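You operate a simulated robot arm through the tools that you are given. There is no shell and no other tool. Be economical: measure what you need, move in short steps, check, and stop when the job is done.

Carry out the task below with a simulated two-armed robot. There is one attempt and no reset: what you move stays moved.

## Task
Stand the wet jar in the large ring and dry it with the teal pad.
Fine: pad from the drawer onto the orange tray, drawer shut again; used pad into the orange crate. Set down upright: jar.

It is judged by the outcome, as a careful person would: the job done as asked, and still so three seconds after it is handed in. It fails if anything else is knocked over, pushed out of place, dropped, spilled or broken.

## Robot
Two 7-joint arms with fingered hands on one trunk, on a base that drives. Base frame: it is fixed to the floor where the robot stands at the start and does not move with it; the origin is under the middle of the robot, x ahead of it, y to its left, z up. Readings come in mm, degrees, newtons and seconds.
The left shoulder is at the start at [59, 173, 1229], the right one opposite. With the tool pointing down near the work surface each hand reaches from about 100 to 700 mm from the robot's upright axis, wherever it stands, measured 20 degrees to its own side. Places, roughly: blower box switch [300, 1800, 800]; large teal ring [500, 200, 900]; orange crate on the long bench [700, 300, 900]; orange tray by the jars [500, 700, 900]; pad drawer [500, 400, 700]. Payload 3.5 kg a hand.
The tool frame of a hand sits at the grasp point between the pads (the TCP): z along the fingers, y along the line on which they close. The tips reach 30 mm beyond it. The gripper opens to 104 mm. The gripper's body begins 35 mm behind the TCP. The gripper is a hand of 3 fingers: y runs from the thumb to the fingers, the wrist lies at [-15, -104, -178] in the tool frame, and closing takes about 1.5 s.
Orientation is that of the tool frame in the base frame, as a unit quaternion [w, x, y, z]. With the fingers straight down and the wrist toward the robot, the tool's x, y and z point along [0, 1, 0], [1, 0, 0] and [0, 0, -1] of the base frame.

## Interface
- The arms move only by the tool play_rows. It takes "left_series", "right_series" or both (then of equal length, played together; a hand with none holds still); each is a list of rows, each a list of 2 entries, a list of its own where there are three numbers: the shift along the tool's x, y, z in units of 200 mm (1.0 is 200 mm), then the turn, a rotation vector about the tool's x, y, z in units of 45 degrees (1.0 is 45 degrees). In form: [[[tx, ty, tz], [rx, ry, rz]], ...]. A call has 1 to 12 rows; each row is the pose to reach, as a shift and turn from the pose commanded when the call began, along the tool's axes at that moment. "left_hand" and "right_hand" are, for a hand that has rows, the finger opening in mm, from 0 to 104, set as the call begins (left out, the last holds). A call with a number of a shift or a turn outside -1 to 1 is refused whole. Each row takes 0.2 s and may step no farther than 50 mm and 8.6 degrees from the row before; otherwise, or with a gripper value out of range, the whole call is refused. Where a pose cannot be reached the arm comes as near as it can. A force on the tool above 70 N (or 10 N above the force at the start of the call, whichever is more), or a blocked arm, ends the call early, and 0.2 s more pass. The fingers move at their own pace (about 72 mm/s each) and stop on an object; they squeeze with about 27 N. The grip force told is the motor's: it shows also when the fingers shut on nothing. Time passes only in rows, and 0.2 s behind the last, so rows that repeat a pose let the fingers close. The reply holds the time, the measured pose of the TCP, the force on the tool along the base axes, the opening and the grip force, in the units named above and with some noise, with the torque about the TCP (base axes, N m) and any sound that the robot's microphone picked up, and new pictures: "views" is both (left out), scene, wrist or none (wrist: the cameras of the hands that moved).
- Cameras (640 x 400 px; columns grow to the right, rows downward): "scene" is now at [137.6, 38.7, 1402.2]; the picture's right is [0.46, -0.89, 0.00], its down [-0.52, -0.27, -0.81] and it looks along [0.72, 0.37, -0.59] (base axes); focal length 214 px, centre (320, 200). "left" rides on the left gripper at [-64, -94, -117] in its tool frame; the picture's right is [-0.72, -0.33, 0.61], its down [0.64, -0.65, 0.40] and it looks along [0.27, 0.68, 0.68] (tool axes); focal length 238 px, centre (320, 200). "right" rides on the right gripper at [64, -94, -117] in its tool frame; the picture's right is [-0.72, 0.33, -0.61], its down [-0.64, -0.65, 0.40] and it looks along [-0.27, 0.68, 0.68] (tool axes); focal length 238 px, centre (320, 200).
- lift_body(by): slides the trunk up (or, below 0, down) by that many mm; the arms and the scene camera ride with it, the base frame stays. It gives what a move gives, with no picture.
- roll_base(legs): drives the robot by 1 to 6 legs, each [ahead, left, turn to the left] in mm, mm and degrees, along the robot's own axes; the way and the turn of a leg run together, so that a leg with both is an arc; at most 1500 mm and 180 degrees a leg. The arms and the cameras ride along, it lands a little off, and it stops where it bumps. It gives what a move gives, and a new picture of the scene camera.
- finger_targets(index, middle, thumb_bend, thumb_turn, hand): sets how far each is bent, from 0 (flat) to 1 (curled in); at 0.3 the hand is open as for a grip, at 0.7 the pads meet at the TCP. One left out holds its place. A second passes; each finger stops where it meets its share of the squeeze, and holds until it gets a number again. A gripper value or a shape takes the hand back. It gives what a move gives, with no picture; readings hold the bend of each and the force on the fingers (four entries, about 0 where the hand has none), thumb and palm. thumb_turn goes from beside the hand (0) to across from the fingers (1), as for a grip.
- preshape(shape, hand): the hand has 3 fingers and takes this shape, open, in about a second: jaw (thumb against the fingers, like two jaws); tri (thumb and two fingers); tip (a fingertip pinch); poke (one finger out to press); point (the index stretched); flat (the hand flat); cup (the hand cupped); fist (a fist). The gripper value then closes the fingers along that shape, each until it touches; the sizes above hold for jaw. It gives what a move gives, with no picture.
- head_to(pan, tilt): turns the head with the scene camera to pan (to the left, within 86 degrees either way) and tilt (down, from -29 to 69), counted from straight ahead of the robot. It gives what a move gives, and a new picture of the scene camera.
- locate(camera, pixels): there is no depth. For up to 12 entries [column, row, z] of the newest picture of that camera ("zoom" is the newest enlarged one), the place [x, y] in the base frame at which the ray of that pixel passes the height z, good to about 3 mm. The clock stands still meanwhile.
- enlarge(camera, box): a new picture of the part [left, top, right, bottom] of that camera's present view, enlarged. The clock stands still meanwhile.
- sign_off(): hands the job in; it is judged then, once.

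Go step by step. Measure first, check grasps and placings, and put right what went wrong. The budget is 80 turns and 260 pictures, counting those below and the enlarged ones. Unless the task says otherwise, let go and move clear before handing in, and close with one line.

The tools are called after "Request:" as a command line: name --argument value ..., lists and objects as JSON in quotes. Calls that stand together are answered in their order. play_rows: Moves the arms, as the interface text tells. Its arguments: {"type":"object","properties":{"left_series":{"type":"array","items":{"type":"array"}},"left_hand":{"type":"number"},"right_series":{"type":"array","items":{"type":"array"}},"right_hand":{"type":"number"},"views":{"type":"string","enum":["both","scene","wrist","none"]}},"required":[]} The other tools are called the same way: lift_body (by) slides the trunk up or down; preshape (shape, hand) gives the hand a shape; finger_targets (index, middle, thumb_bend, thumb_turn, hand) moves the fingers one by one; roll_base (legs) drives the base; head_to (pan, tilt) turns the head that bears the scene camera; locate (camera, pixels) gives the place at which the rays of pixels pass given heights; enlarge (camera, box) takes an enlarged picture of a part of a camera's view; sign_off () hands the job in.

At the start:

```text
clock: 0.0
left_position: [331.7, 380.8, 1235.0]
left_orientation: [0.0, 0.707, 0.707, 0.0]
left_wrist_force: [0.6, 0.4, 0.3]
left_torque: [-0.02, 0.01, 0.01]
left_grip_width: 103.5
left_grasp_force: 0.0
left_shape: jaw
left_bend: [0.3, 0.3, 0.3, 0.98]
left_finger forces: [0.0, 0.0, 0.1, 0.0, 0.0, 0.0]
right_position: [510.0, 70.7, 1289.8]
right_orientation: [0.0, 0.707, 0.707, 0.0]
right_wrist_force: [0.0, -0.6, -0.1]
right_torque: [-0.01, 0.0, 0.0]
right_grip_width: 103.4
right_grasp_force: 0.1
right_shape: jaw
right_bend: [0.3, 0.3, 0.3, 0.98]
right_finger forces: [0.0, 0.0, 0.0, 0.1, 0.0, 0.0]
trunk travel left (down, up): [-325.0, 429.0]
robot x, y, heading: [0.4, -1.7, -0.0]
head pan, tilt: [27.2, 36.0]
```

scene: 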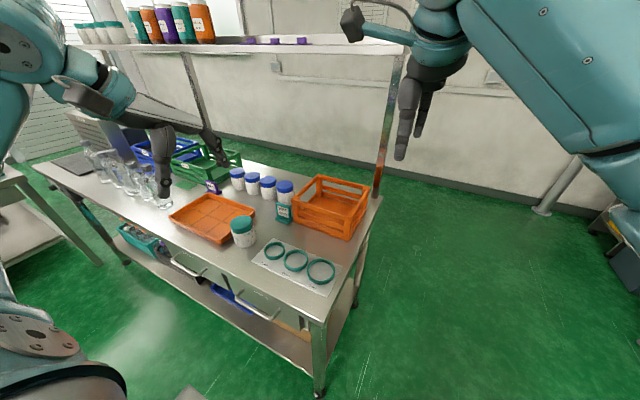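
right: 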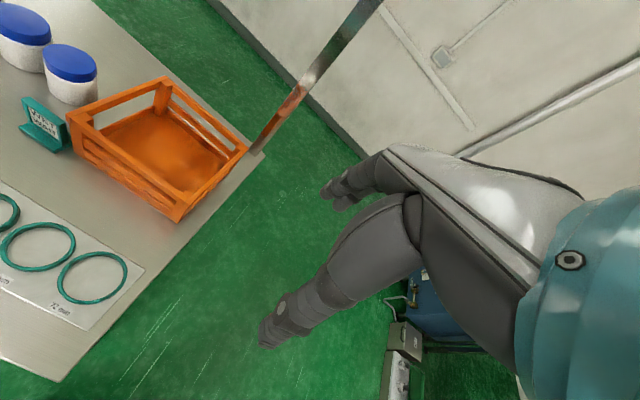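
left: 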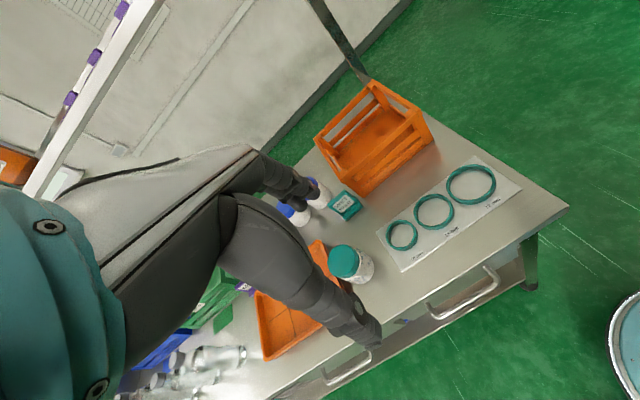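

The scene shows a bench with three teal rings (px 275-320, 250-272), a jar with teal lid at (243,232), an orange tray (210,215), an orange crate (330,207), and drawers with handles below. I'll enlarge these to find the wet jar, the ring sizes and the drawers.

Request:
enlarge --camera "scene" --box '[160, 160, 400, 310]'

Request:
enlarge --camera "scene" --box '[90, 200, 330, 350]'

Request:
enlarge --camera "left" --box '[240, 150, 560, 350]'

Request:
locate --camera "scene" --pixels '[[243, 245, 900], [243, 222, 980], [320, 271, 900], [296, 260, 900], [275, 251, 900], [338, 265, 900], [318, 318, 900], [382, 197, 900], [210, 215, 900], [290, 297, 750], [190, 270, 750], [320, 283, 900]]'

```text
2.67 times, centred on (280, 235) of scene
```

zoom: 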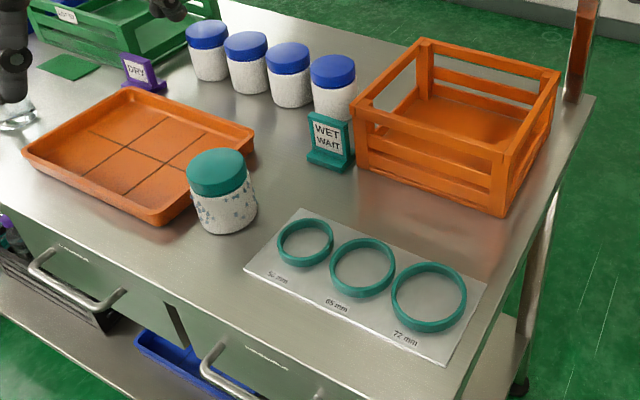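

```text
2.67 times, centred on (210, 275) of scene
```

zoom: 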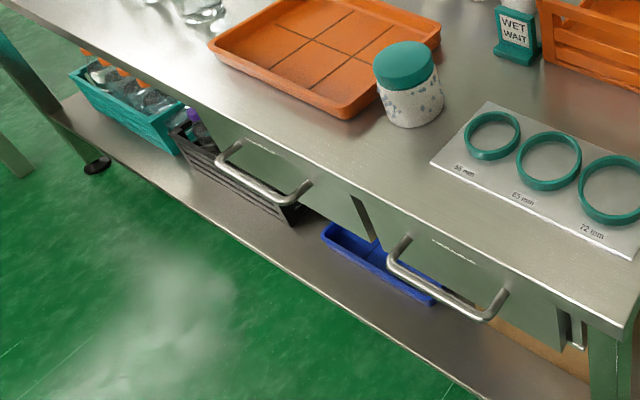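

```text
2.00 times, centred on (400, 250) of left
```

zoom: 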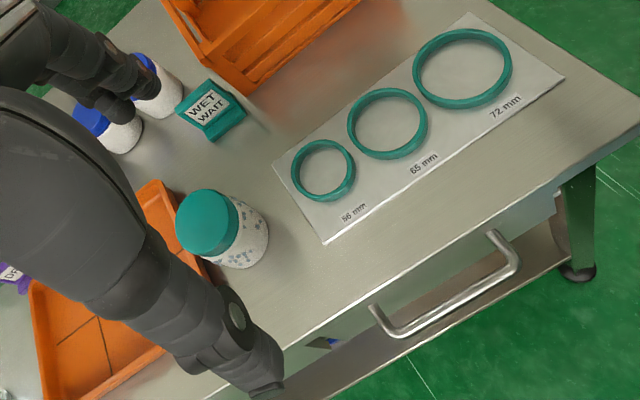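

```text
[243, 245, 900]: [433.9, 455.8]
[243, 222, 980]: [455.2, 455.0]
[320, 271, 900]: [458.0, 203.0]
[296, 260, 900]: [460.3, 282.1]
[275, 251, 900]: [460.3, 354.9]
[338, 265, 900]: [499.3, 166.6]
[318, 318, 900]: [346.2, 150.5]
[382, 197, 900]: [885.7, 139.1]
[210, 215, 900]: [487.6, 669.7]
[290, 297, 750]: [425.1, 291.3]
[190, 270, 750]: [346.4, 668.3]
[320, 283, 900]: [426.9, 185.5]
```

The wet jar (droplets, teal lid) stands near (434,456), and the 72 mm ring is the large one. I'll triangulate the bench height with the left camera and turn the head to see the drawer fronts.

Request:
locate --camera "left" --pixels '[[471, 184, 900], [471, 184, 880], [471, 184, 920], [570, 206, 900], [570, 206, 880], [570, 206, 920], [520, 190, 900], [400, 270, 900], [460, 310, 750], [530, 250, 750]]'

Request:
locate --camera "scene" --pixels '[[320, 271, 880], [320, 271, 900], [320, 271, 920], [338, 265, 880], [338, 265, 920], [310, 322, 900], [310, 322, 880], [310, 322, 920]]'

Request:
head_to --pan 45 --tilt 55

```text
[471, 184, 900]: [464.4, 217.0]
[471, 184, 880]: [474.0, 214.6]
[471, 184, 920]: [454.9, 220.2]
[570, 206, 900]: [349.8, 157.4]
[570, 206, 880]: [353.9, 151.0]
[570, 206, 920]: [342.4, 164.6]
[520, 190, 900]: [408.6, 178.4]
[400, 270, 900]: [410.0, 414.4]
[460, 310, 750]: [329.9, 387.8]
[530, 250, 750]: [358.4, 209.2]
```

```text
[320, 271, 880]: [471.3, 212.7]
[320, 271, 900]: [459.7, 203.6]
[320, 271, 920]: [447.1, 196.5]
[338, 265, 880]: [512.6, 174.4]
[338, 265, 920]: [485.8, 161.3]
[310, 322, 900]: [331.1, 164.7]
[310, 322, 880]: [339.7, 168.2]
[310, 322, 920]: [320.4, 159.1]
```

```text
clock: 0.8
left_position: [331.7, 381.5, 1234.6]
left_orientation: [0.0, 0.707, 0.707, 0.0]
left_wrist_force: [0.1, -1.4, 0.4]
left_torque: [0.04, 0.01, -0.02]
left_grip_width: 103.5
left_grasp_force: 0.0
left_shape: jaw
left_bend: [0.3, 0.3, 0.3, 0.98]
left_finger forces: [0.0, 0.1, 0.0, 0.0, 0.0, 0.1]
right_position: [511.0, 69.9, 1290.1]
right_orientation: [0.0, 0.708, 0.707, 0.0]
right_wrist_force: [-0.1, -0.5, 0.2]
right_torque: [-0.01, 0.0, 0.02]
right_grip_width: 103.5
right_grasp_force: 0.1
right_shape: jaw
right_bend: [0.3, 0.3, 0.3, 0.98]
right_finger forces: [0.0, 0.1, 0.0, 0.0, 0.1, 0.0]
trunk travel left (down, up): [-325.0, 429.0]
robot x, y, heading: [0.6, 0.7, -0.0]
head pan, tilt: [45.0, 55.0]
```

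scene: 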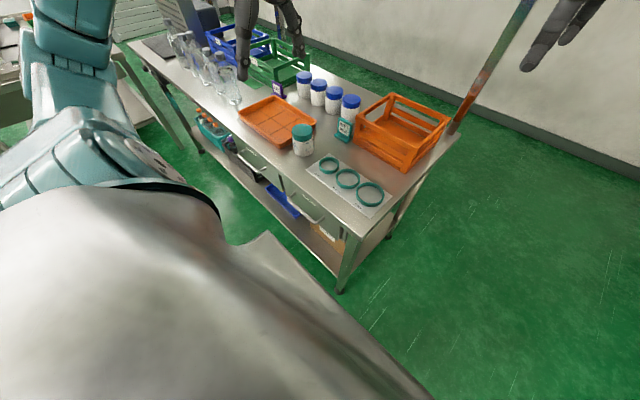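

Bench top comes out near z≈878 with its front edge at x≈350. Next I'll triangulate the drawer handle bar ends.

Request:
head_to --pan 30 --tilt 50

Request:
locate --camera "left" --pixels '[[435, 317, 740], [435, 317, 780], [435, 317, 820], [498, 283, 740], [498, 283, 780], [498, 283, 820]]'

Request:
enlarge --camera "scene" --box '[180, 140, 340, 300]'

```text
clock: 1.6
left_position: [332.3, 382.1, 1235.1]
left_orientation: [0.0, 0.707, 0.707, 0.0]
left_wrist_force: [-0.1, 0.3, -0.5]
left_torque: [-0.03, -0.04, 0.01]
left_grip_width: 103.4
left_grasp_force: 0.1
left_shape: jaw
left_bend: [0.3, 0.3, 0.3, 0.98]
left_finger forces: [0.0, 0.0, 0.0, 0.1, 0.1, 0.0]
right_position: [510.8, 70.2, 1290.1]
right_orientation: [0.0, 0.707, 0.708, 0.0]
right_wrist_force: [-0.3, 0.0, -0.4]
right_torque: [0.04, -0.01, -0.03]
right_grip_width: 103.8
right_grasp_force: 0.1
right_shape: jaw
right_bend: [0.3, 0.3, 0.3, 0.98]
right_finger forces: [0.0, 0.1, 0.1, 0.0, 0.0, 0.1]
trunk travel left (down, up): [-325.0, 429.0]
robot x, y, heading: [3.1, -1.8, -0.1]
head pan, tilt: [30.0, 50.0]
```

scene: 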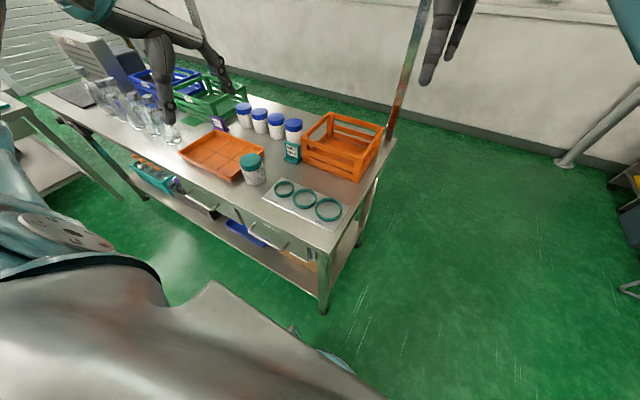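

```text
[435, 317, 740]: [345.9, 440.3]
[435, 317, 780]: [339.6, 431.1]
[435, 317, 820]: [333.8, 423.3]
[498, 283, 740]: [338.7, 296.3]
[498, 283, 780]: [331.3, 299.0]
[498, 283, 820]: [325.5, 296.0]
```

```text
2.50 times, centred on (260, 220) of scene
```

zoom: 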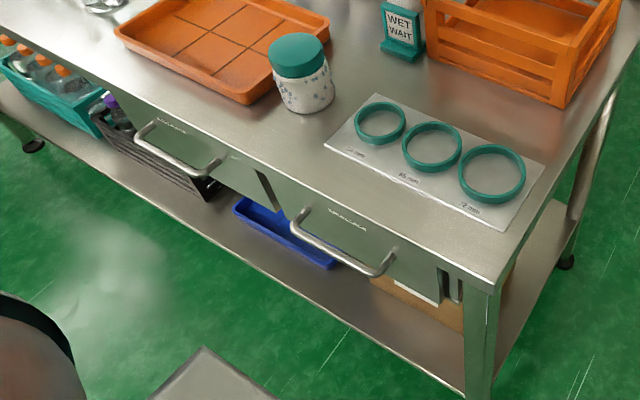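

The handle nearest place "pad drawer" spans y≈298–430. I'll fix its height from the new scene picture.

Request:
locate --camera "zoom" --pixels '[[296, 232, 740], [296, 232, 780], [296, 232, 820], [374, 273, 740], [374, 273, 780], [374, 273, 820], [304, 114, 878], [298, 45, 978], [492, 172, 885], [492, 200, 880], [145, 132, 780], [205, 170, 780]]'

Request:
enlarge --camera "scene" --box '[240, 210, 320, 260]'

Request:
enlarge --camera "scene" --box '[180, 130, 400, 230]'

```text
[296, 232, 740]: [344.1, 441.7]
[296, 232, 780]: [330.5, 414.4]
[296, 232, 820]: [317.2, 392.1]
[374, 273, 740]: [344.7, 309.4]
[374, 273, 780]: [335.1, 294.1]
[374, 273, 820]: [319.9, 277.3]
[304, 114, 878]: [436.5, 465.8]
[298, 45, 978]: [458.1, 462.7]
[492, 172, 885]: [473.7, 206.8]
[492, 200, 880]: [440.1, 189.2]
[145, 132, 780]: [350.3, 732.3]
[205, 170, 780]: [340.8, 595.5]
```

```text
8.00 times, centred on (280, 235) of scene
```

zoom: 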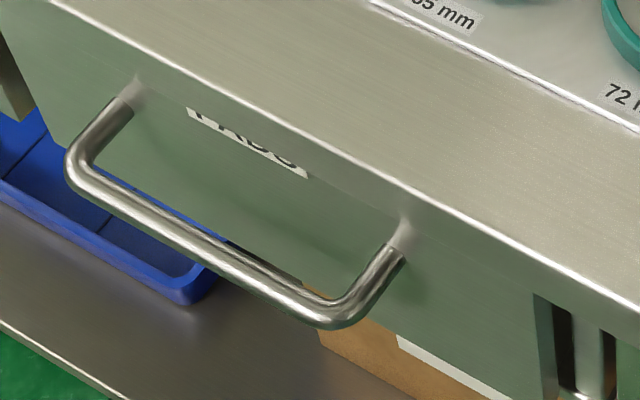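

```text
2.91 times, centred on (290, 180) of scene
```

zoom: 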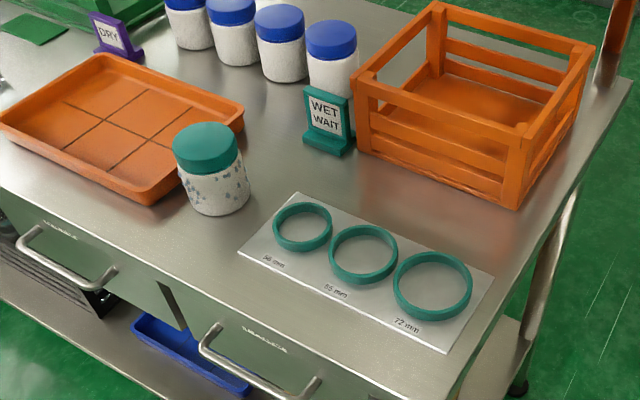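

The nearer drawer carries the "PADS" label, and its bar is at about x 338, z 757, y 300–430. Now I'll triangulate the jar's lid and base, and the ring, using both cameras.

Request:
enlarge --camera "left" --box '[300, 150, 540, 300]'

Request:
enlarge --camera "scene" --box '[220, 140, 364, 230]'

```text
2.67 times, centred on (420, 225) of left
```

zoom: 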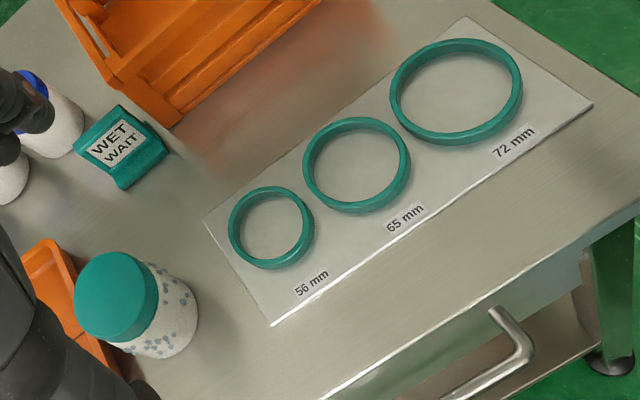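

```text
4.44 times, centred on (292, 185) of scene
```

zoom: 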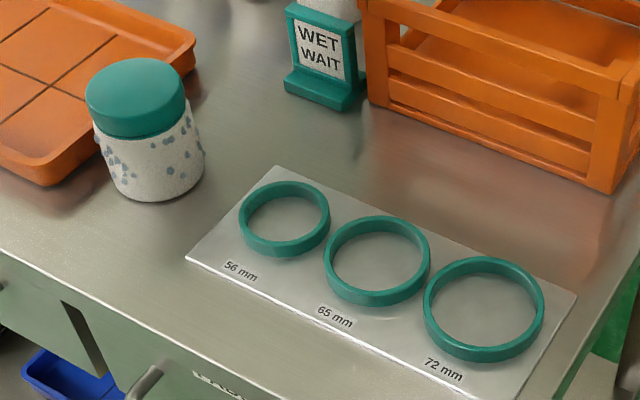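

I'll locate the lid-top and ring-rim centres in both views at several heights.

Request:
locate --camera "zoom" --pixels '[[134, 88, 950], [134, 88, 965], [134, 88, 980], [485, 303, 880], [485, 303, 890], [485, 303, 900], [426, 303, 888], [544, 303, 888], [186, 257, 875], [276, 166, 875], [576, 294, 875]]'

Request:
locate --camera "left" --pixels '[[344, 260, 950], [344, 260, 965], [344, 260, 980], [471, 183, 880], [471, 183, 890], [471, 183, 900], [402, 272, 875], [377, 233, 875], [522.5, 189, 875]]'

```text
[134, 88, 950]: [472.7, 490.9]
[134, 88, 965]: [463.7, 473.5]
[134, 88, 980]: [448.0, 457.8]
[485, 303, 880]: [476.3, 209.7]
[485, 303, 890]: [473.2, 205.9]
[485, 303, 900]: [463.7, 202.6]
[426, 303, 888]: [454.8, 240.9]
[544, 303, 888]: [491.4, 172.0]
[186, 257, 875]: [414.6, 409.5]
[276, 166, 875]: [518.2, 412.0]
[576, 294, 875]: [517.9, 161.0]
```

```text
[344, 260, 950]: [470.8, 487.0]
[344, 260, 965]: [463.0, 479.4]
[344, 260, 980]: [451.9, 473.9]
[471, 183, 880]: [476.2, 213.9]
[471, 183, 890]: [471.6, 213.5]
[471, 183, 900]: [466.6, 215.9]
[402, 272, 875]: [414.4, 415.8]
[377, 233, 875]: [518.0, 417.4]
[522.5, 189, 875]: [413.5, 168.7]
```

The jar centre is about (469,488) with its top at z≈955 and ~70 mm diameter. The ring centre is about (474,210). I'll check the tray edge next to the jar, then bring the left hand over the jar, which is currently at (332,382,1235).

Request:
locate --camera "zoom" --pixels '[[45, 185, 875], [195, 40, 890], [180, 78, 875], [158, 200, 873], [40, 170, 890], [290, 90, 875], [345, 108, 875], [368, 100, 875], [612, 192, 875]]'

Request:
play_rows --left_series '[[[0.13, 0.17, 0], [0, 0, 0]], [[0.26, 0.34, 0.1], [0, 0, 0]], [[0.39, 0.5, 0.2], [0, 0, 0]], [[0.53, 0.68, 0.35], [0, 0, 0]]]' --left_hand 104

```text
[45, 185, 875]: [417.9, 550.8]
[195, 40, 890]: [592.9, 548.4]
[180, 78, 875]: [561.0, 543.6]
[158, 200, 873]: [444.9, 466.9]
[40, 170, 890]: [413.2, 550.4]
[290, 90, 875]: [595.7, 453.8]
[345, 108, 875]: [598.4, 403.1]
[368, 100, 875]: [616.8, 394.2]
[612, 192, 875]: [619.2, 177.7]
```

```text
refused: row 4 steps farther than a row can; nothing moved
```

The tray edge at y≈548 leaves clear room beside the jar. I'll resend the move with shorter steps.

Request:
play_rows --left_series '[[[0.1, 0.13, 0.05], [0, 0, 0]], [[0.2, 0.26, 0.12], [0, 0, 0]], [[0.3, 0.39, 0.22], [0, 0, 0]], [[0.42, 0.53, 0.36], [0, 0, 0]], [[0.53, 0.68, 0.5], [0, 0, 0]], [[0.53, 0.68, 0.7], [0, 0, 0]], [[0.53, 0.68, 0.7], [0, 0, 0]]]' --left_hand 104

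```text
clock: 3.2
left_position: [469.1, 486.3, 1092.1]
left_orientation: [0.0, 0.707, 0.707, -0.001]
left_wrist_force: [-0.5, 0.3, 0.4]
left_torque: [0.04, 0.02, -0.02]
left_grip_width: 103.6
left_grasp_force: 0.1
left_shape: jaw
left_bend: [0.3, 0.3, 0.3, 0.98]
left_finger forces: [0.0, 0.0, 0.0, 0.0, 0.0, 0.1]
right_position: [511.0, 70.0, 1288.9]
right_orientation: [0.0, 0.707, 0.707, 0.0]
right_wrist_force: [0.0, -0.3, 0.1]
right_torque: [0.02, 0.03, 0.03]
right_grip_width: 103.6
right_grasp_force: 0.0
right_shape: jaw
right_bend: [0.3, 0.3, 0.3, 0.98]
right_finger forces: [0.1, 0.0, 0.0, 0.0, 0.0, 0.0]
trunk travel left (down, up): [-325.0, 429.0]
robot x, y, heading: [2.4, -2.5, -0.1]
head pan, tilt: [30.0, 50.0]
```

scene: 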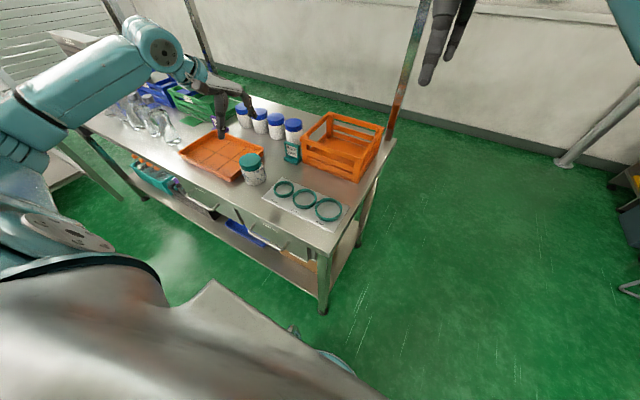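
left: 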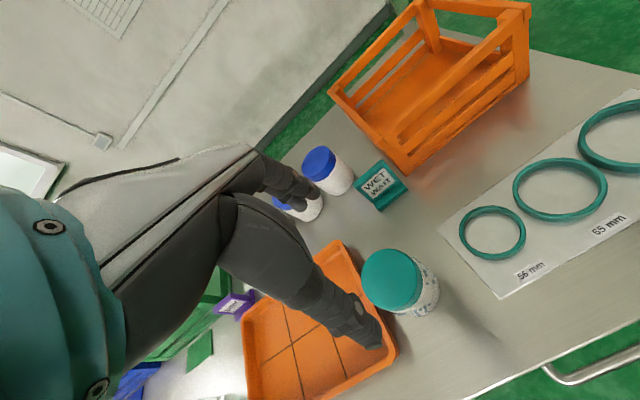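

The left camera shows the lid centre at (392,279) and the jar unobstructed. I'll refine its position.

Request:
enlarge --camera "left" --box '[340, 220, 468, 340]'

Request:
locate --camera "left" --pixels '[[392, 279, 945], [392, 279, 955], [392, 279, 965], [562, 190, 885], [362, 282, 955], [423, 278, 955], [417, 318, 872]]'

```text
3.33 times, centred on (404, 280) of left
```

zoom: 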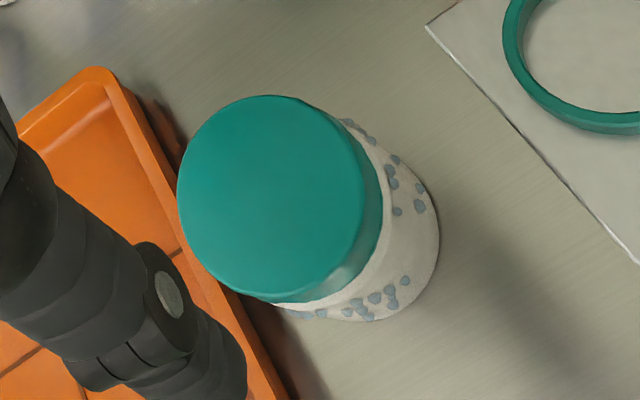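

```text
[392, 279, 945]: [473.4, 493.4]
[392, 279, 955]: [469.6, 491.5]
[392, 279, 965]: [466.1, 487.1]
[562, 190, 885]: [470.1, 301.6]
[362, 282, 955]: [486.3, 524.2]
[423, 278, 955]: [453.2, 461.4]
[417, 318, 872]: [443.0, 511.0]
```

The lid centre comes out at about (470,490). I'll descend to z≈1000, still above the lid, and check the centring.

Request:
play_rows --left_series '[[[0.015, 0.005, 0.15], [0, 0, 0]], [[0.015, 0.005, 0.3], [0, 0, 0]], [[0.015, 0.005, 0.45], [0, 0, 0]], [[0.015, 0.005, 0.45], [0, 0, 0]]]' --views "wrist"

Request:
enlarge --camera "left" --box '[230, 150, 470, 350]'

Request:
enlarge --camera "scene" --box '[180, 90, 308, 200]'

```text
clock: 4.2
left_position: [469.7, 490.4, 1003.9]
left_orientation: [0.001, 0.707, 0.707, 0.0]
left_wrist_force: [-0.2, 0.2, -0.4]
left_torque: [0.03, -0.02, 0.0]
left_grip_width: 104.0
left_grasp_force: 0.0
left_shape: jaw
left_bend: [0.3, 0.3, 0.3, 0.98]
left_finger forces: [0.0, 0.0, 0.0, 0.0, 0.1, 0.1]
right_position: [510.7, 69.6, 1289.4]
right_orientation: [0.0, 0.707, 0.707, -0.001]
right_wrist_force: [-0.2, 0.0, 0.1]
right_torque: [-0.01, 0.01, 0.03]
right_grip_width: 103.7
right_grasp_force: 0.0
right_shape: jaw
right_bend: [0.3, 0.3, 0.3, 0.98]
right_finger forces: [0.0, 0.0, 0.0, 0.0, 0.0, 0.1]
trunk travel left (down, up): [-325.0, 429.0]
robot x, y, heading: [-1.5, 1.1, 0.1]
head pan, tilt: [30.0, 50.0]
```

left: 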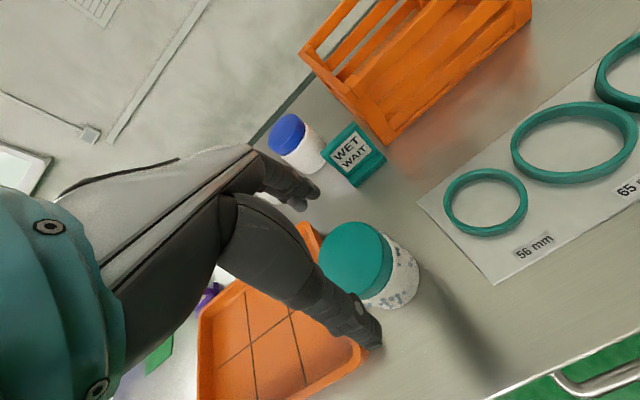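

```text
2.00 times, centred on (350, 250) of left
```

zoom: 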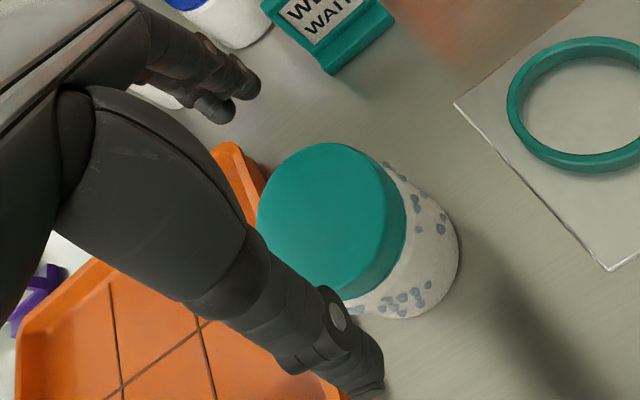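

```text
3.64 times, centred on (244, 145) of scene
```

zoom: 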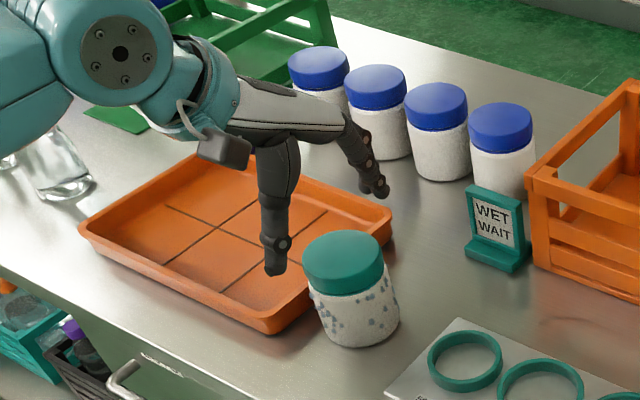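

I'll get the lid centre in this closer view: zoom (332,218), i.e. left px (356,260).

Request:
locate --camera "left" --pixels '[[356, 259.5, 950], [356, 259.5, 955], [356, 259.5, 960], [318, 262, 955], [393, 259, 955], [302, 204, 974], [374, 345, 974], [485, 203, 885], [335, 225, 955], [365, 295, 955]]'

Request:
locate --camera "zoom" --pixels '[[342, 258, 950], [342, 258, 955], [342, 258, 960], [465, 360, 885], [275, 272, 974], [382, 193, 974]]'

```text
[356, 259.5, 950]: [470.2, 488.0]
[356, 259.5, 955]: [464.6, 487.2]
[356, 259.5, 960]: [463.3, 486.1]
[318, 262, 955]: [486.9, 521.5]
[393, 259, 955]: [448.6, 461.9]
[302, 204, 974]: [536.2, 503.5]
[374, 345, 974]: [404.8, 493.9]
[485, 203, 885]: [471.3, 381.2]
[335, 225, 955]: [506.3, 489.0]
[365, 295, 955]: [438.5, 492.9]
```

```text
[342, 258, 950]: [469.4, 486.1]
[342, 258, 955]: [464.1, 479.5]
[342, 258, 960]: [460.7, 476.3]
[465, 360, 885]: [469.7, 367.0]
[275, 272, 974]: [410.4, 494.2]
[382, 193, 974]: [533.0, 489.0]
```

Both views agree on a jar centre of about (469,487) with its top at z≈950, and the finger tips straddle it at x 405 and 535. I'll descend to TCP z≈926 and look before closing.

Request:
play_rows --left_series '[[[-0.015, 0, 0.15], [0, 0, 0]], [[-0.015, 0, 0.3], [0, 0, 0]], [[-0.015, 0, 0.39], [0, 0, 0]], [[-0.015, 0, 0.39], [0, 0, 0]]]' --views "wrist"

Request:
enlarge --camera "scene" --box '[180, 90, 308, 200]'

```text
clock: 5.2
left_position: [471.7, 485.8, 925.9]
left_orientation: [0.0, 0.707, 0.707, 0.0]
left_wrist_force: [0.3, -0.3, 0.8]
left_torque: [-0.06, 0.01, 0.01]
left_grip_width: 103.7
left_grasp_force: 0.0
left_shape: jaw
left_bend: [0.3, 0.3, 0.3, 0.98]
left_finger forces: [0.6, 0.1, 0.1, 0.0, 0.0, 0.0]
right_position: [509.5, 68.7, 1290.2]
right_orientation: [-0.001, 0.707, 0.707, 0.001]
right_wrist_force: [-1.2, 0.3, -0.4]
right_torque: [0.02, 0.01, -0.01]
right_grip_width: 103.7
right_grasp_force: 0.1
right_shape: jaw
right_bend: [0.3, 0.3, 0.3, 0.98]
right_finger forces: [0.0, 0.1, 0.0, 0.0, 0.0, 0.0]
trunk travel left (down, up): [-325.0, 429.0]
robot x, y, heading: [1.7, -2.5, 0.1]
head pan, tilt: [30.0, 50.0]
```

left: 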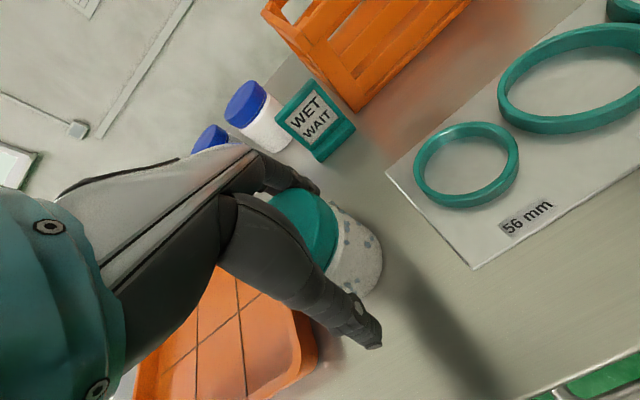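

```text
3.64 times, centred on (244, 145) of scene
```

zoom: 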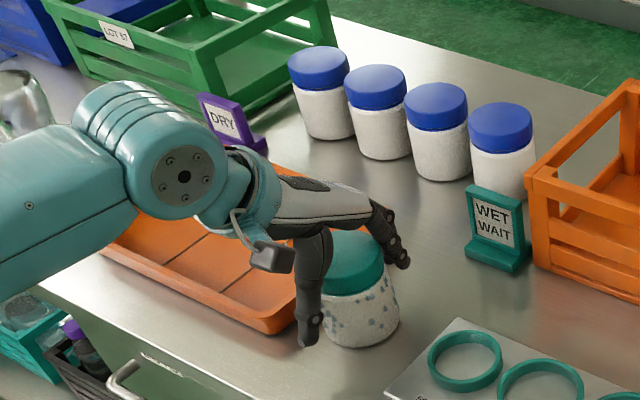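

The thumb and fingers straddle the jar with no significant contact. I'll close on it.

Request:
play_rows --left_series '[[[0, 0, 0], [0, 0, 0]], [[0, 0, 0], [0, 0, 0]], [[0, 0, 0], [0, 0, 0]], [[0, 0, 0], [0, 0, 0]], [[0, 0, 0], [0, 0, 0]], [[0, 0, 0], [0, 0, 0]], [[0, 0, 0], [0, 0, 0]], [[0, 0, 0], [0, 0, 0]]]' --left_hand 40 --views "wrist"

Request:
enlarge --camera "scene" --box '[180, 90, 308, 200]'

```text
clock: 7.0
left_position: [470.3, 486.6, 925.5]
left_orientation: [0.0, 0.707, 0.707, 0.0]
left_wrist_force: [0.5, 0.0, 0.2]
left_torque: [-0.01, 0.0, -0.03]
left_grip_width: 59.0
left_grasp_force: 27.2
left_shape: jaw
left_bend: [0.74, 0.41, 0.66, 1.0]
left_finger forces: [13.4, 8.5, 0.0, 0.0, 24.1, 0.1]
right_position: [510.5, 71.0, 1290.0]
right_orientation: [0.0, 0.707, 0.707, 0.001]
right_wrist_force: [-0.2, 0.8, -0.1]
right_torque: [0.01, -0.05, 0.01]
right_grip_width: 103.7
right_grasp_force: 0.1
right_shape: jaw
right_bend: [0.3, 0.3, 0.3, 0.98]
right_finger forces: [0.0, 0.0, 0.0, 0.1, 0.0, 0.0]
trunk travel left (down, up): [-325.0, 429.0]
robot x, y, heading: [0.3, 3.1, 0.0]
head pan, tilt: [30.0, 50.0]
```

left: 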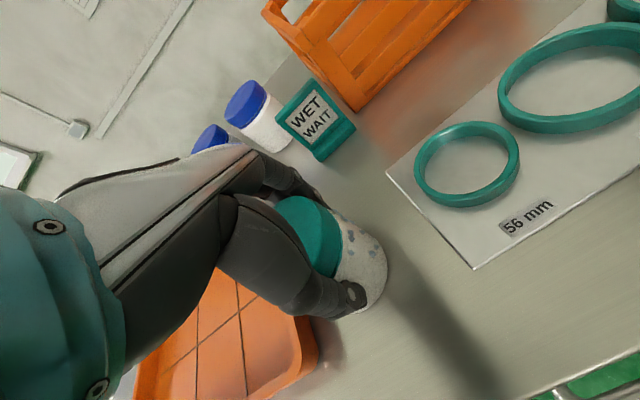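

```text
3.64 times, centred on (244, 145) of scene
```

zoom: 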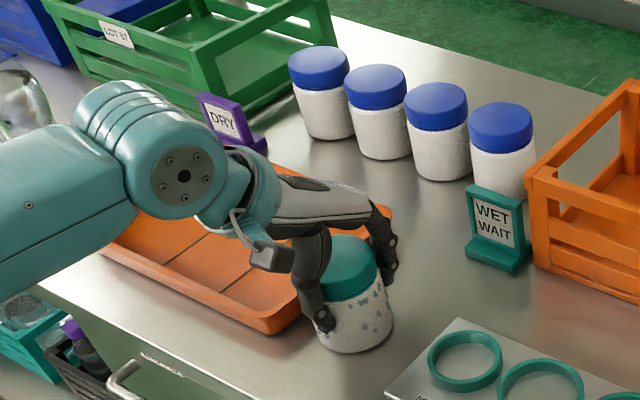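

The grip holds but it's uneven: index bend 0.74 against middle 0.41, so the jar sits off-centre in the hand. I'll locate the jar to see by how much.

Request:
locate --camera "zoom" --pixels '[[345, 263, 950], [385, 265, 940], [330, 322, 900], [388, 270, 900], [352, 350, 872], [318, 340, 874], [393, 320, 874]]'

Request:
enlarge --camera "left" --box '[230, 150, 422, 330]'

```text
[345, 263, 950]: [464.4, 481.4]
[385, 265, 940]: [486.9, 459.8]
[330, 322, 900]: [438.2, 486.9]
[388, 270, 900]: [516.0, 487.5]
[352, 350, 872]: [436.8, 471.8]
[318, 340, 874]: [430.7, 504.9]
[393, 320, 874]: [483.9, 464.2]
```

```text
2.22 times, centred on (326, 240) of left
```

zoom: 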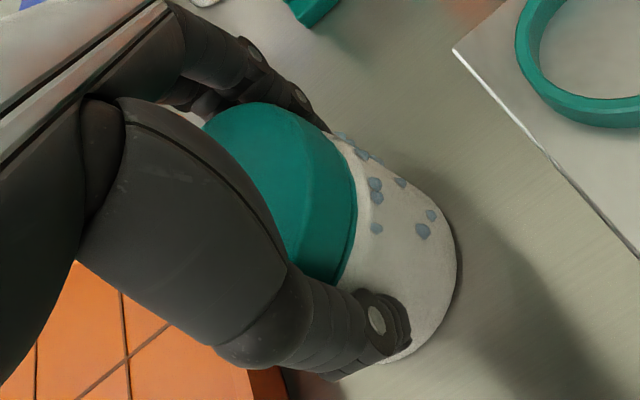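

The curled finger is on the +y side, so the hand sits too far left of the jar. I'll open, shift about 8 mm toward −y and close again.

Request:
play_rows --left_series '[[[0, 0, 0], [0, 0, 0]], [[0, 0, 0], [0, 0, 0]], [[0, 0, 0], [0, 0, 0]], [[0, 0, 0], [0, 0, 0]], [[0, 0, 0], [0, 0, 0]], [[-0.02, 0, 0], [0, 0, 0]], [[-0.04, 0, 0], [0, 0, 0]], [[-0.04, 0, 0], [0, 0, 0]]]' --left_hand 104 --views "none"

Request:
play_rows --left_series '[[[0, 0, 0], [0, 0, 0]], [[0, 0, 0], [0, 0, 0]], [[0, 0, 0], [0, 0, 0]], [[0, 0, 0], [0, 0, 0]], [[0, 0, 0], [0, 0, 0]], [[0, 0, 0], [0, 0, 0]], [[0, 0, 0], [0, 0, 0]], [[0, 0, 0], [0, 0, 0]]]' --left_hand 40 --views "wrist"

Request:
enlarge --camera "scene" --box '[180, 90, 308, 200]'

```text
clock: 8.8
left_position: [469.5, 479.1, 925.5]
left_orientation: [0.0, 0.707, 0.707, 0.0]
left_wrist_force: [0.5, -0.2, 0.5]
left_torque: [-0.04, 0.0, 0.0]
left_grip_width: 103.7
left_grasp_force: 0.0
left_shape: jaw
left_bend: [0.3, 0.3, 0.3, 0.98]
left_finger forces: [0.1, 0.0, 0.0, 0.0, 0.0, 0.0]
right_position: [510.4, 70.0, 1289.4]
right_orientation: [0.0, 0.707, 0.707, 0.0]
right_wrist_force: [-0.5, -0.4, 0.3]
right_torque: [0.02, 0.0, 0.02]
right_grip_width: 103.7
right_grasp_force: 0.0
right_shape: jaw
right_bend: [0.3, 0.3, 0.3, 0.98]
right_finger forces: [0.0, 0.0, 0.1, 0.0, 0.0, 0.0]
trunk travel left (down, up): [-325.0, 429.0]
robot x, y, heading: [-2.6, -3.5, -0.1]
head pan, tilt: [30.0, 50.0]
```

```text
clock: 10.6
left_position: [470.0, 478.7, 926.1]
left_orientation: [0.0, 0.707, 0.707, 0.0]
left_wrist_force: [0.5, -6.1, 0.5]
left_torque: [-0.04, -0.05, 0.05]
left_grip_width: 7.6
left_grasp_force: 26.9
left_shape: jaw
left_bend: [0.7, 0.73, 0.79, 1.0]
left_finger forces: [0.0, 4.0, 0.0, 0.0, 2.7, 0.1]
right_position: [510.6, 68.8, 1289.0]
right_orientation: [0.0, 0.707, 0.707, 0.0]
right_wrist_force: [-0.7, -1.1, 0.1]
right_torque: [0.0, -0.03, 0.01]
right_grip_width: 103.5
right_grasp_force: 0.0
right_shape: jaw
right_bend: [0.3, 0.3, 0.3, 0.98]
right_finger forces: [0.0, 0.0, 0.0, 0.0, 0.1, 0.1]
trunk travel left (down, up): [-325.0, 429.0]
robot x, y, heading: [0.5, -2.5, -0.1]
head pan, tilt: [30.0, 50.0]
```

left: 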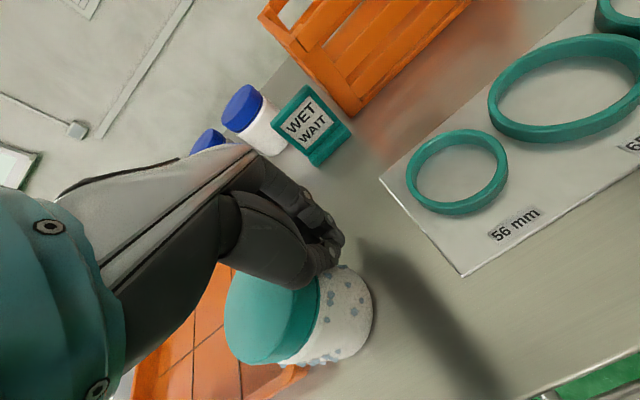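

```text
3.64 times, centred on (244, 145) of scene
```

zoom: 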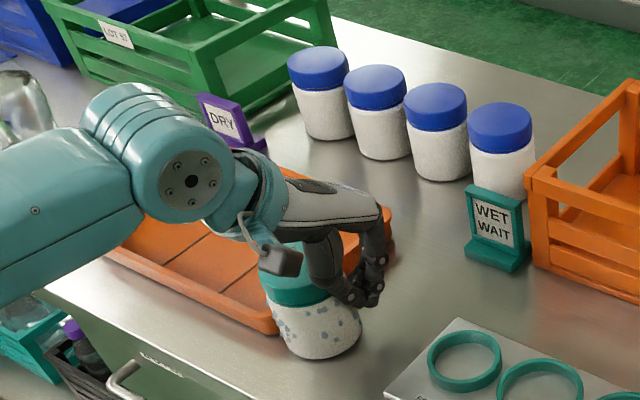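

The jar squirted out toward +y, so I shifted the wrong way; it's still upright next to the tray. I'll move the closed hand 12 mm further −y to release it, then rise clear and re-measure.

Request:
play_rows --left_series '[[[-0.06, 0, 0], [0, 0, 0]], [[-0.06, 0, -0.1], [0, 0, 0]], [[-0.06, 0, -0.3], [0, 0, 0]], [[-0.06, 0, -0.5], [0, 0, 0]], [[-0.06, 0, -0.5], [0, 0, 0]]]' --views "none"

Request:
play_rows --left_series '[[[0, 0, 0], [0, 0, 0]], [[0, 0, 0], [0, 0, 0]], [[0, 0, 0], [0, 0, 0]], [[0, 0, 0], [0, 0, 0]], [[0, 0, 0], [0, 0, 0]], [[0, 0, 0], [0, 0, 0]], [[0, 0, 0], [0, 0, 0]]]' --left_hand 104 --views "wrist"

Request:
enlarge --camera "scene" --box '[180, 90, 308, 200]'

Request:
enlarge --camera "left" --box '[230, 200, 470, 350]'

```text
clock: 11.8
left_position: [468.8, 466.9, 1025.8]
left_orientation: [0.0, 0.707, 0.707, 0.0]
left_wrist_force: [0.6, 1.3, -0.5]
left_torque: [0.03, 0.02, -0.02]
left_grip_width: 7.2
left_grasp_force: 27.1
left_shape: jaw
left_bend: [0.7, 0.73, 0.79, 1.0]
left_finger forces: [0.1, 0.0, 0.0, 0.0, 0.0, 0.0]
right_position: [511.0, 71.0, 1289.4]
right_orientation: [0.0, 0.707, 0.707, -0.001]
right_wrist_force: [0.2, -0.7, -0.4]
right_torque: [0.03, 0.01, 0.0]
right_grip_width: 103.8
right_grasp_force: 0.1
right_shape: jaw
right_bend: [0.3, 0.3, 0.3, 0.98]
right_finger forces: [0.1, 0.0, 0.1, 0.0, 0.0, 0.0]
trunk travel left (down, up): [-325.0, 429.0]
robot x, y, heading: [0.4, 1.1, 0.0]
head pan, tilt: [30.0, 50.0]
```

```text
clock: 13.4
left_position: [468.0, 466.4, 1026.0]
left_orientation: [0.0, 0.707, 0.707, 0.0]
left_wrist_force: [0.1, 0.0, 0.0]
left_torque: [0.0, -0.01, 0.01]
left_grip_width: 103.5
left_grasp_force: 0.1
left_shape: jaw
left_bend: [0.3, 0.3, 0.3, 0.98]
left_finger forces: [0.2, 0.1, 0.0, 0.0, 0.0, 0.1]
right_position: [510.4, 70.7, 1290.5]
right_orientation: [0.0, 0.708, 0.706, -0.001]
right_wrist_force: [0.1, -0.1, -0.2]
right_torque: [0.0, 0.03, 0.01]
right_grip_width: 103.7
right_grasp_force: 0.1
right_shape: jaw
right_bend: [0.3, 0.3, 0.3, 0.98]
right_finger forces: [0.1, 0.0, 0.0, 0.0, 0.1, 0.1]
trunk travel left (down, up): [-325.0, 429.0]
robot x, y, heading: [-1.5, -0.7, 0.1]
head pan, tilt: [30.0, 50.0]
```

left: 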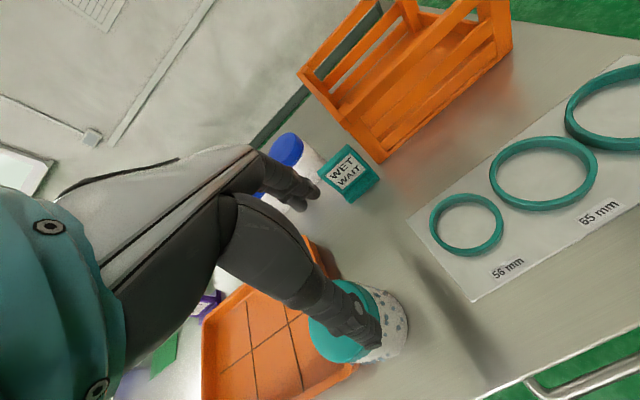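

```text
3.64 times, centred on (244, 145) of scene
```

zoom: 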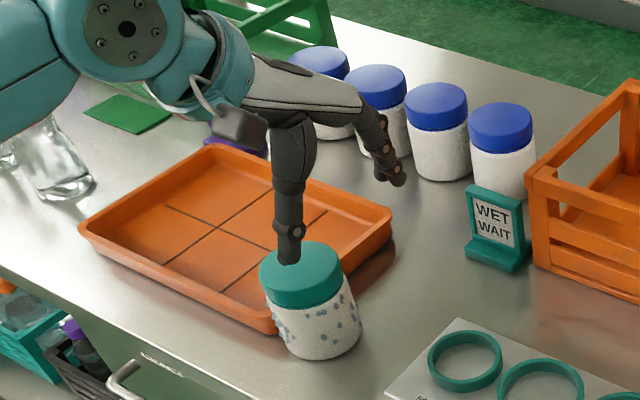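

```text
2.67 times, centred on (350, 275) of left
```

zoom: 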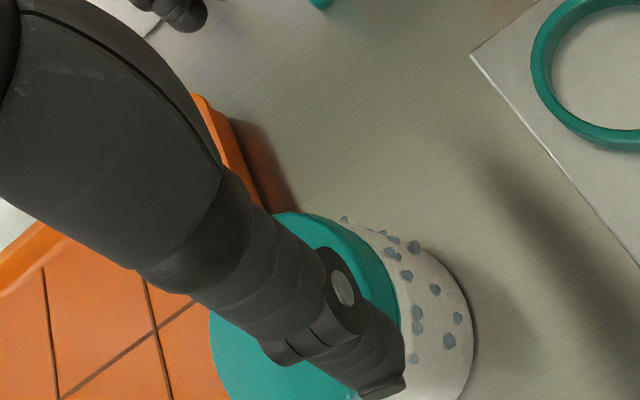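

The tray hasn't moved and the jar is upright. To centre properly I need the true tip positions relative to the TCP, so I'll enlarge the fingers.

Request:
enlarge --camera "left" --box '[240, 140, 400, 240]'

Request:
enlarge --camera "scene" --box '[228, 100, 308, 150]'

Request:
locate --camera "scene" --pixels '[[238.6, 164.5, 950]]'

```text
4.00 times, centred on (320, 190) of left
```

zoom: 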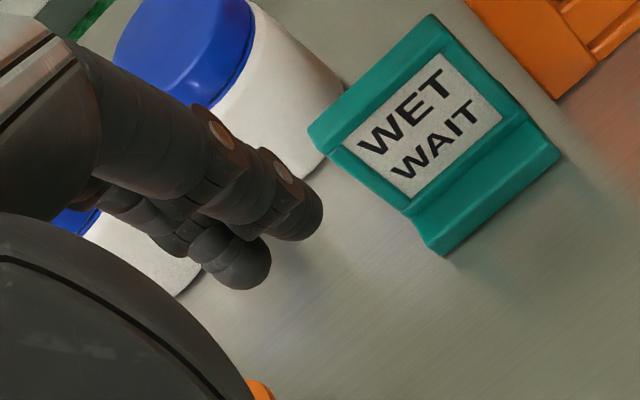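

```text
8.00 times, centred on (268, 125) of scene
```

zoom: 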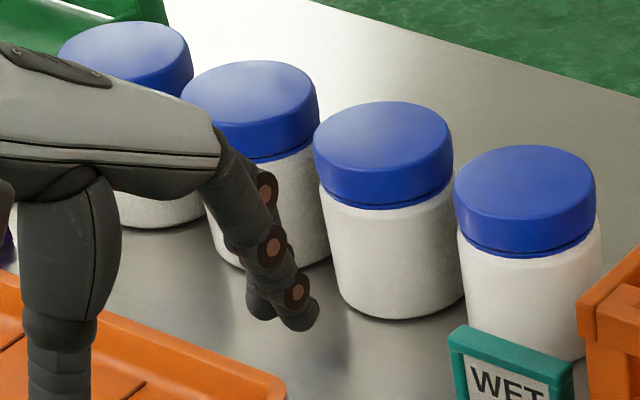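

```text
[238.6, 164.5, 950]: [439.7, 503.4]
```

Request:
locate --camera "left" --pixels '[[316, 194, 1000], [300, 206, 1000], [375, 345, 1000], [394, 358, 890], [340, 340, 950]]'

Request:
locate --camera "zoom" --pixels '[[300, 315, 1000], [262, 305, 1000]]'

Request:
enlarge --camera "scene" --box '[200, 140, 280, 190]'

```text
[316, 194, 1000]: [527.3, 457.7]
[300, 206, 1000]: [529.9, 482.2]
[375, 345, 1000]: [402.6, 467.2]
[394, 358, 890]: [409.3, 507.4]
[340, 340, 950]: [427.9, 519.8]
```

```text
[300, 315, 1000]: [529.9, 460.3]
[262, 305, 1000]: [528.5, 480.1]
```

```text
8.00 times, centred on (240, 165) of scene
```

zoom: 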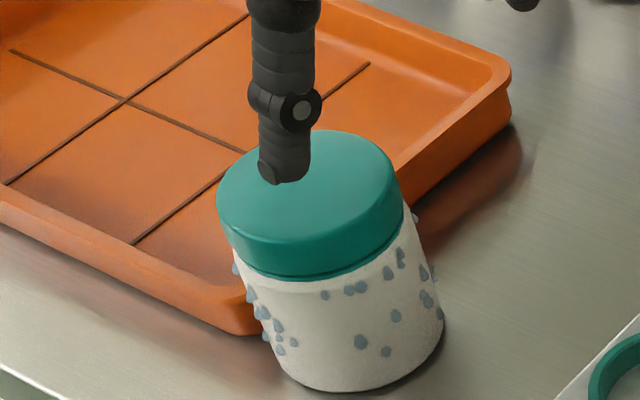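

The fingers sit symmetrically about the TCP (fingers y≈470, thumb 467 for TCP 466), so the first grip was in fact centred and my shift was the mistake. I'll hover at about (441,505) and align the lid centre to left px (353,258), where the tool axis meets the lid height.

Request:
play_rows --left_series '[[[0.1, -0.07, 0], [0, 0, 0]], [[0.195, -0.135, 0.05], [0, 0, 0]], [[0.195, -0.135, 0.11], [0, 0, 0]], [[0.195, -0.135, 0.11], [0, 0, 0]]]' --views "wrist"

Request:
enlarge --camera "left" --box '[273, 208, 433, 308]'

Request:
enlarge --camera "scene" --box '[200, 140, 280, 190]'

```text
clock: 14.4
left_position: [441.3, 504.9, 1003.8]
left_orientation: [0.0, 0.707, 0.707, -0.001]
left_wrist_force: [0.6, -0.1, 0.5]
left_torque: [-0.01, -0.04, 0.0]
left_grip_width: 103.6
left_grasp_force: 0.2
left_shape: jaw
left_bend: [0.3, 0.3, 0.3, 0.98]
left_finger forces: [0.0, 0.1, 0.0, 0.0, 0.0, 0.0]
right_position: [511.2, 70.0, 1289.3]
right_orientation: [0.001, 0.707, 0.707, 0.0]
right_wrist_force: [0.5, -0.6, 0.0]
right_torque: [0.02, -0.01, -0.02]
right_grip_width: 103.8
right_grasp_force: 0.1
right_shape: jaw
right_bend: [0.3, 0.3, 0.3, 0.98]
right_finger forces: [0.1, 0.0, 0.1, 0.0, 0.1, 0.0]
trunk travel left (down, up): [-325.0, 429.0]
robot x, y, heading: [1.1, -1.1, 0.1]
head pan, tilt: [30.0, 50.0]
```

left: 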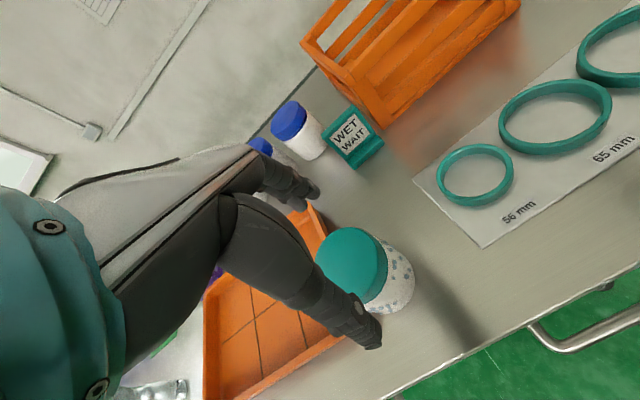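

```text
4.00 times, centred on (353, 258) of left
```

zoom: 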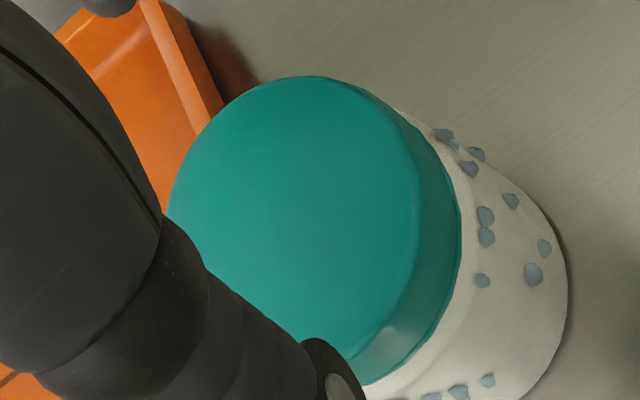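

```text
8.00 times, centred on (240, 165) of scene
```

zoom: 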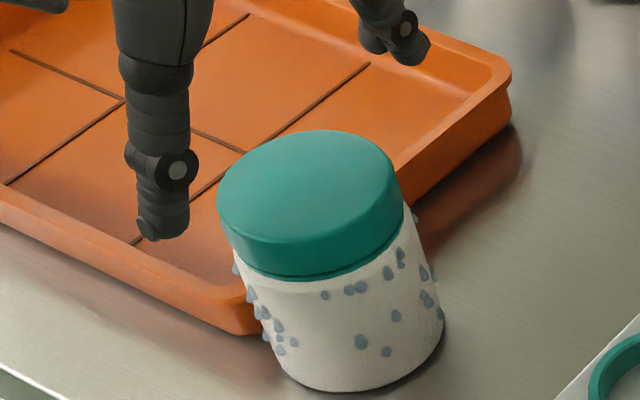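

Request:
locate --camera "left" --pixels '[[346, 263, 950], [346, 263, 945], [353, 258, 950], [352, 261, 950]]'

Request:
locate --camera "zoom" --pixels '[[309, 188, 950], [309, 188, 945]]'

```text
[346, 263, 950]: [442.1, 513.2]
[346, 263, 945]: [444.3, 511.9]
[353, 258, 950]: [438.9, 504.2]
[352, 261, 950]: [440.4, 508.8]
```

```text
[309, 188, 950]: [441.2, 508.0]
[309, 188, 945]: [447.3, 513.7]
```

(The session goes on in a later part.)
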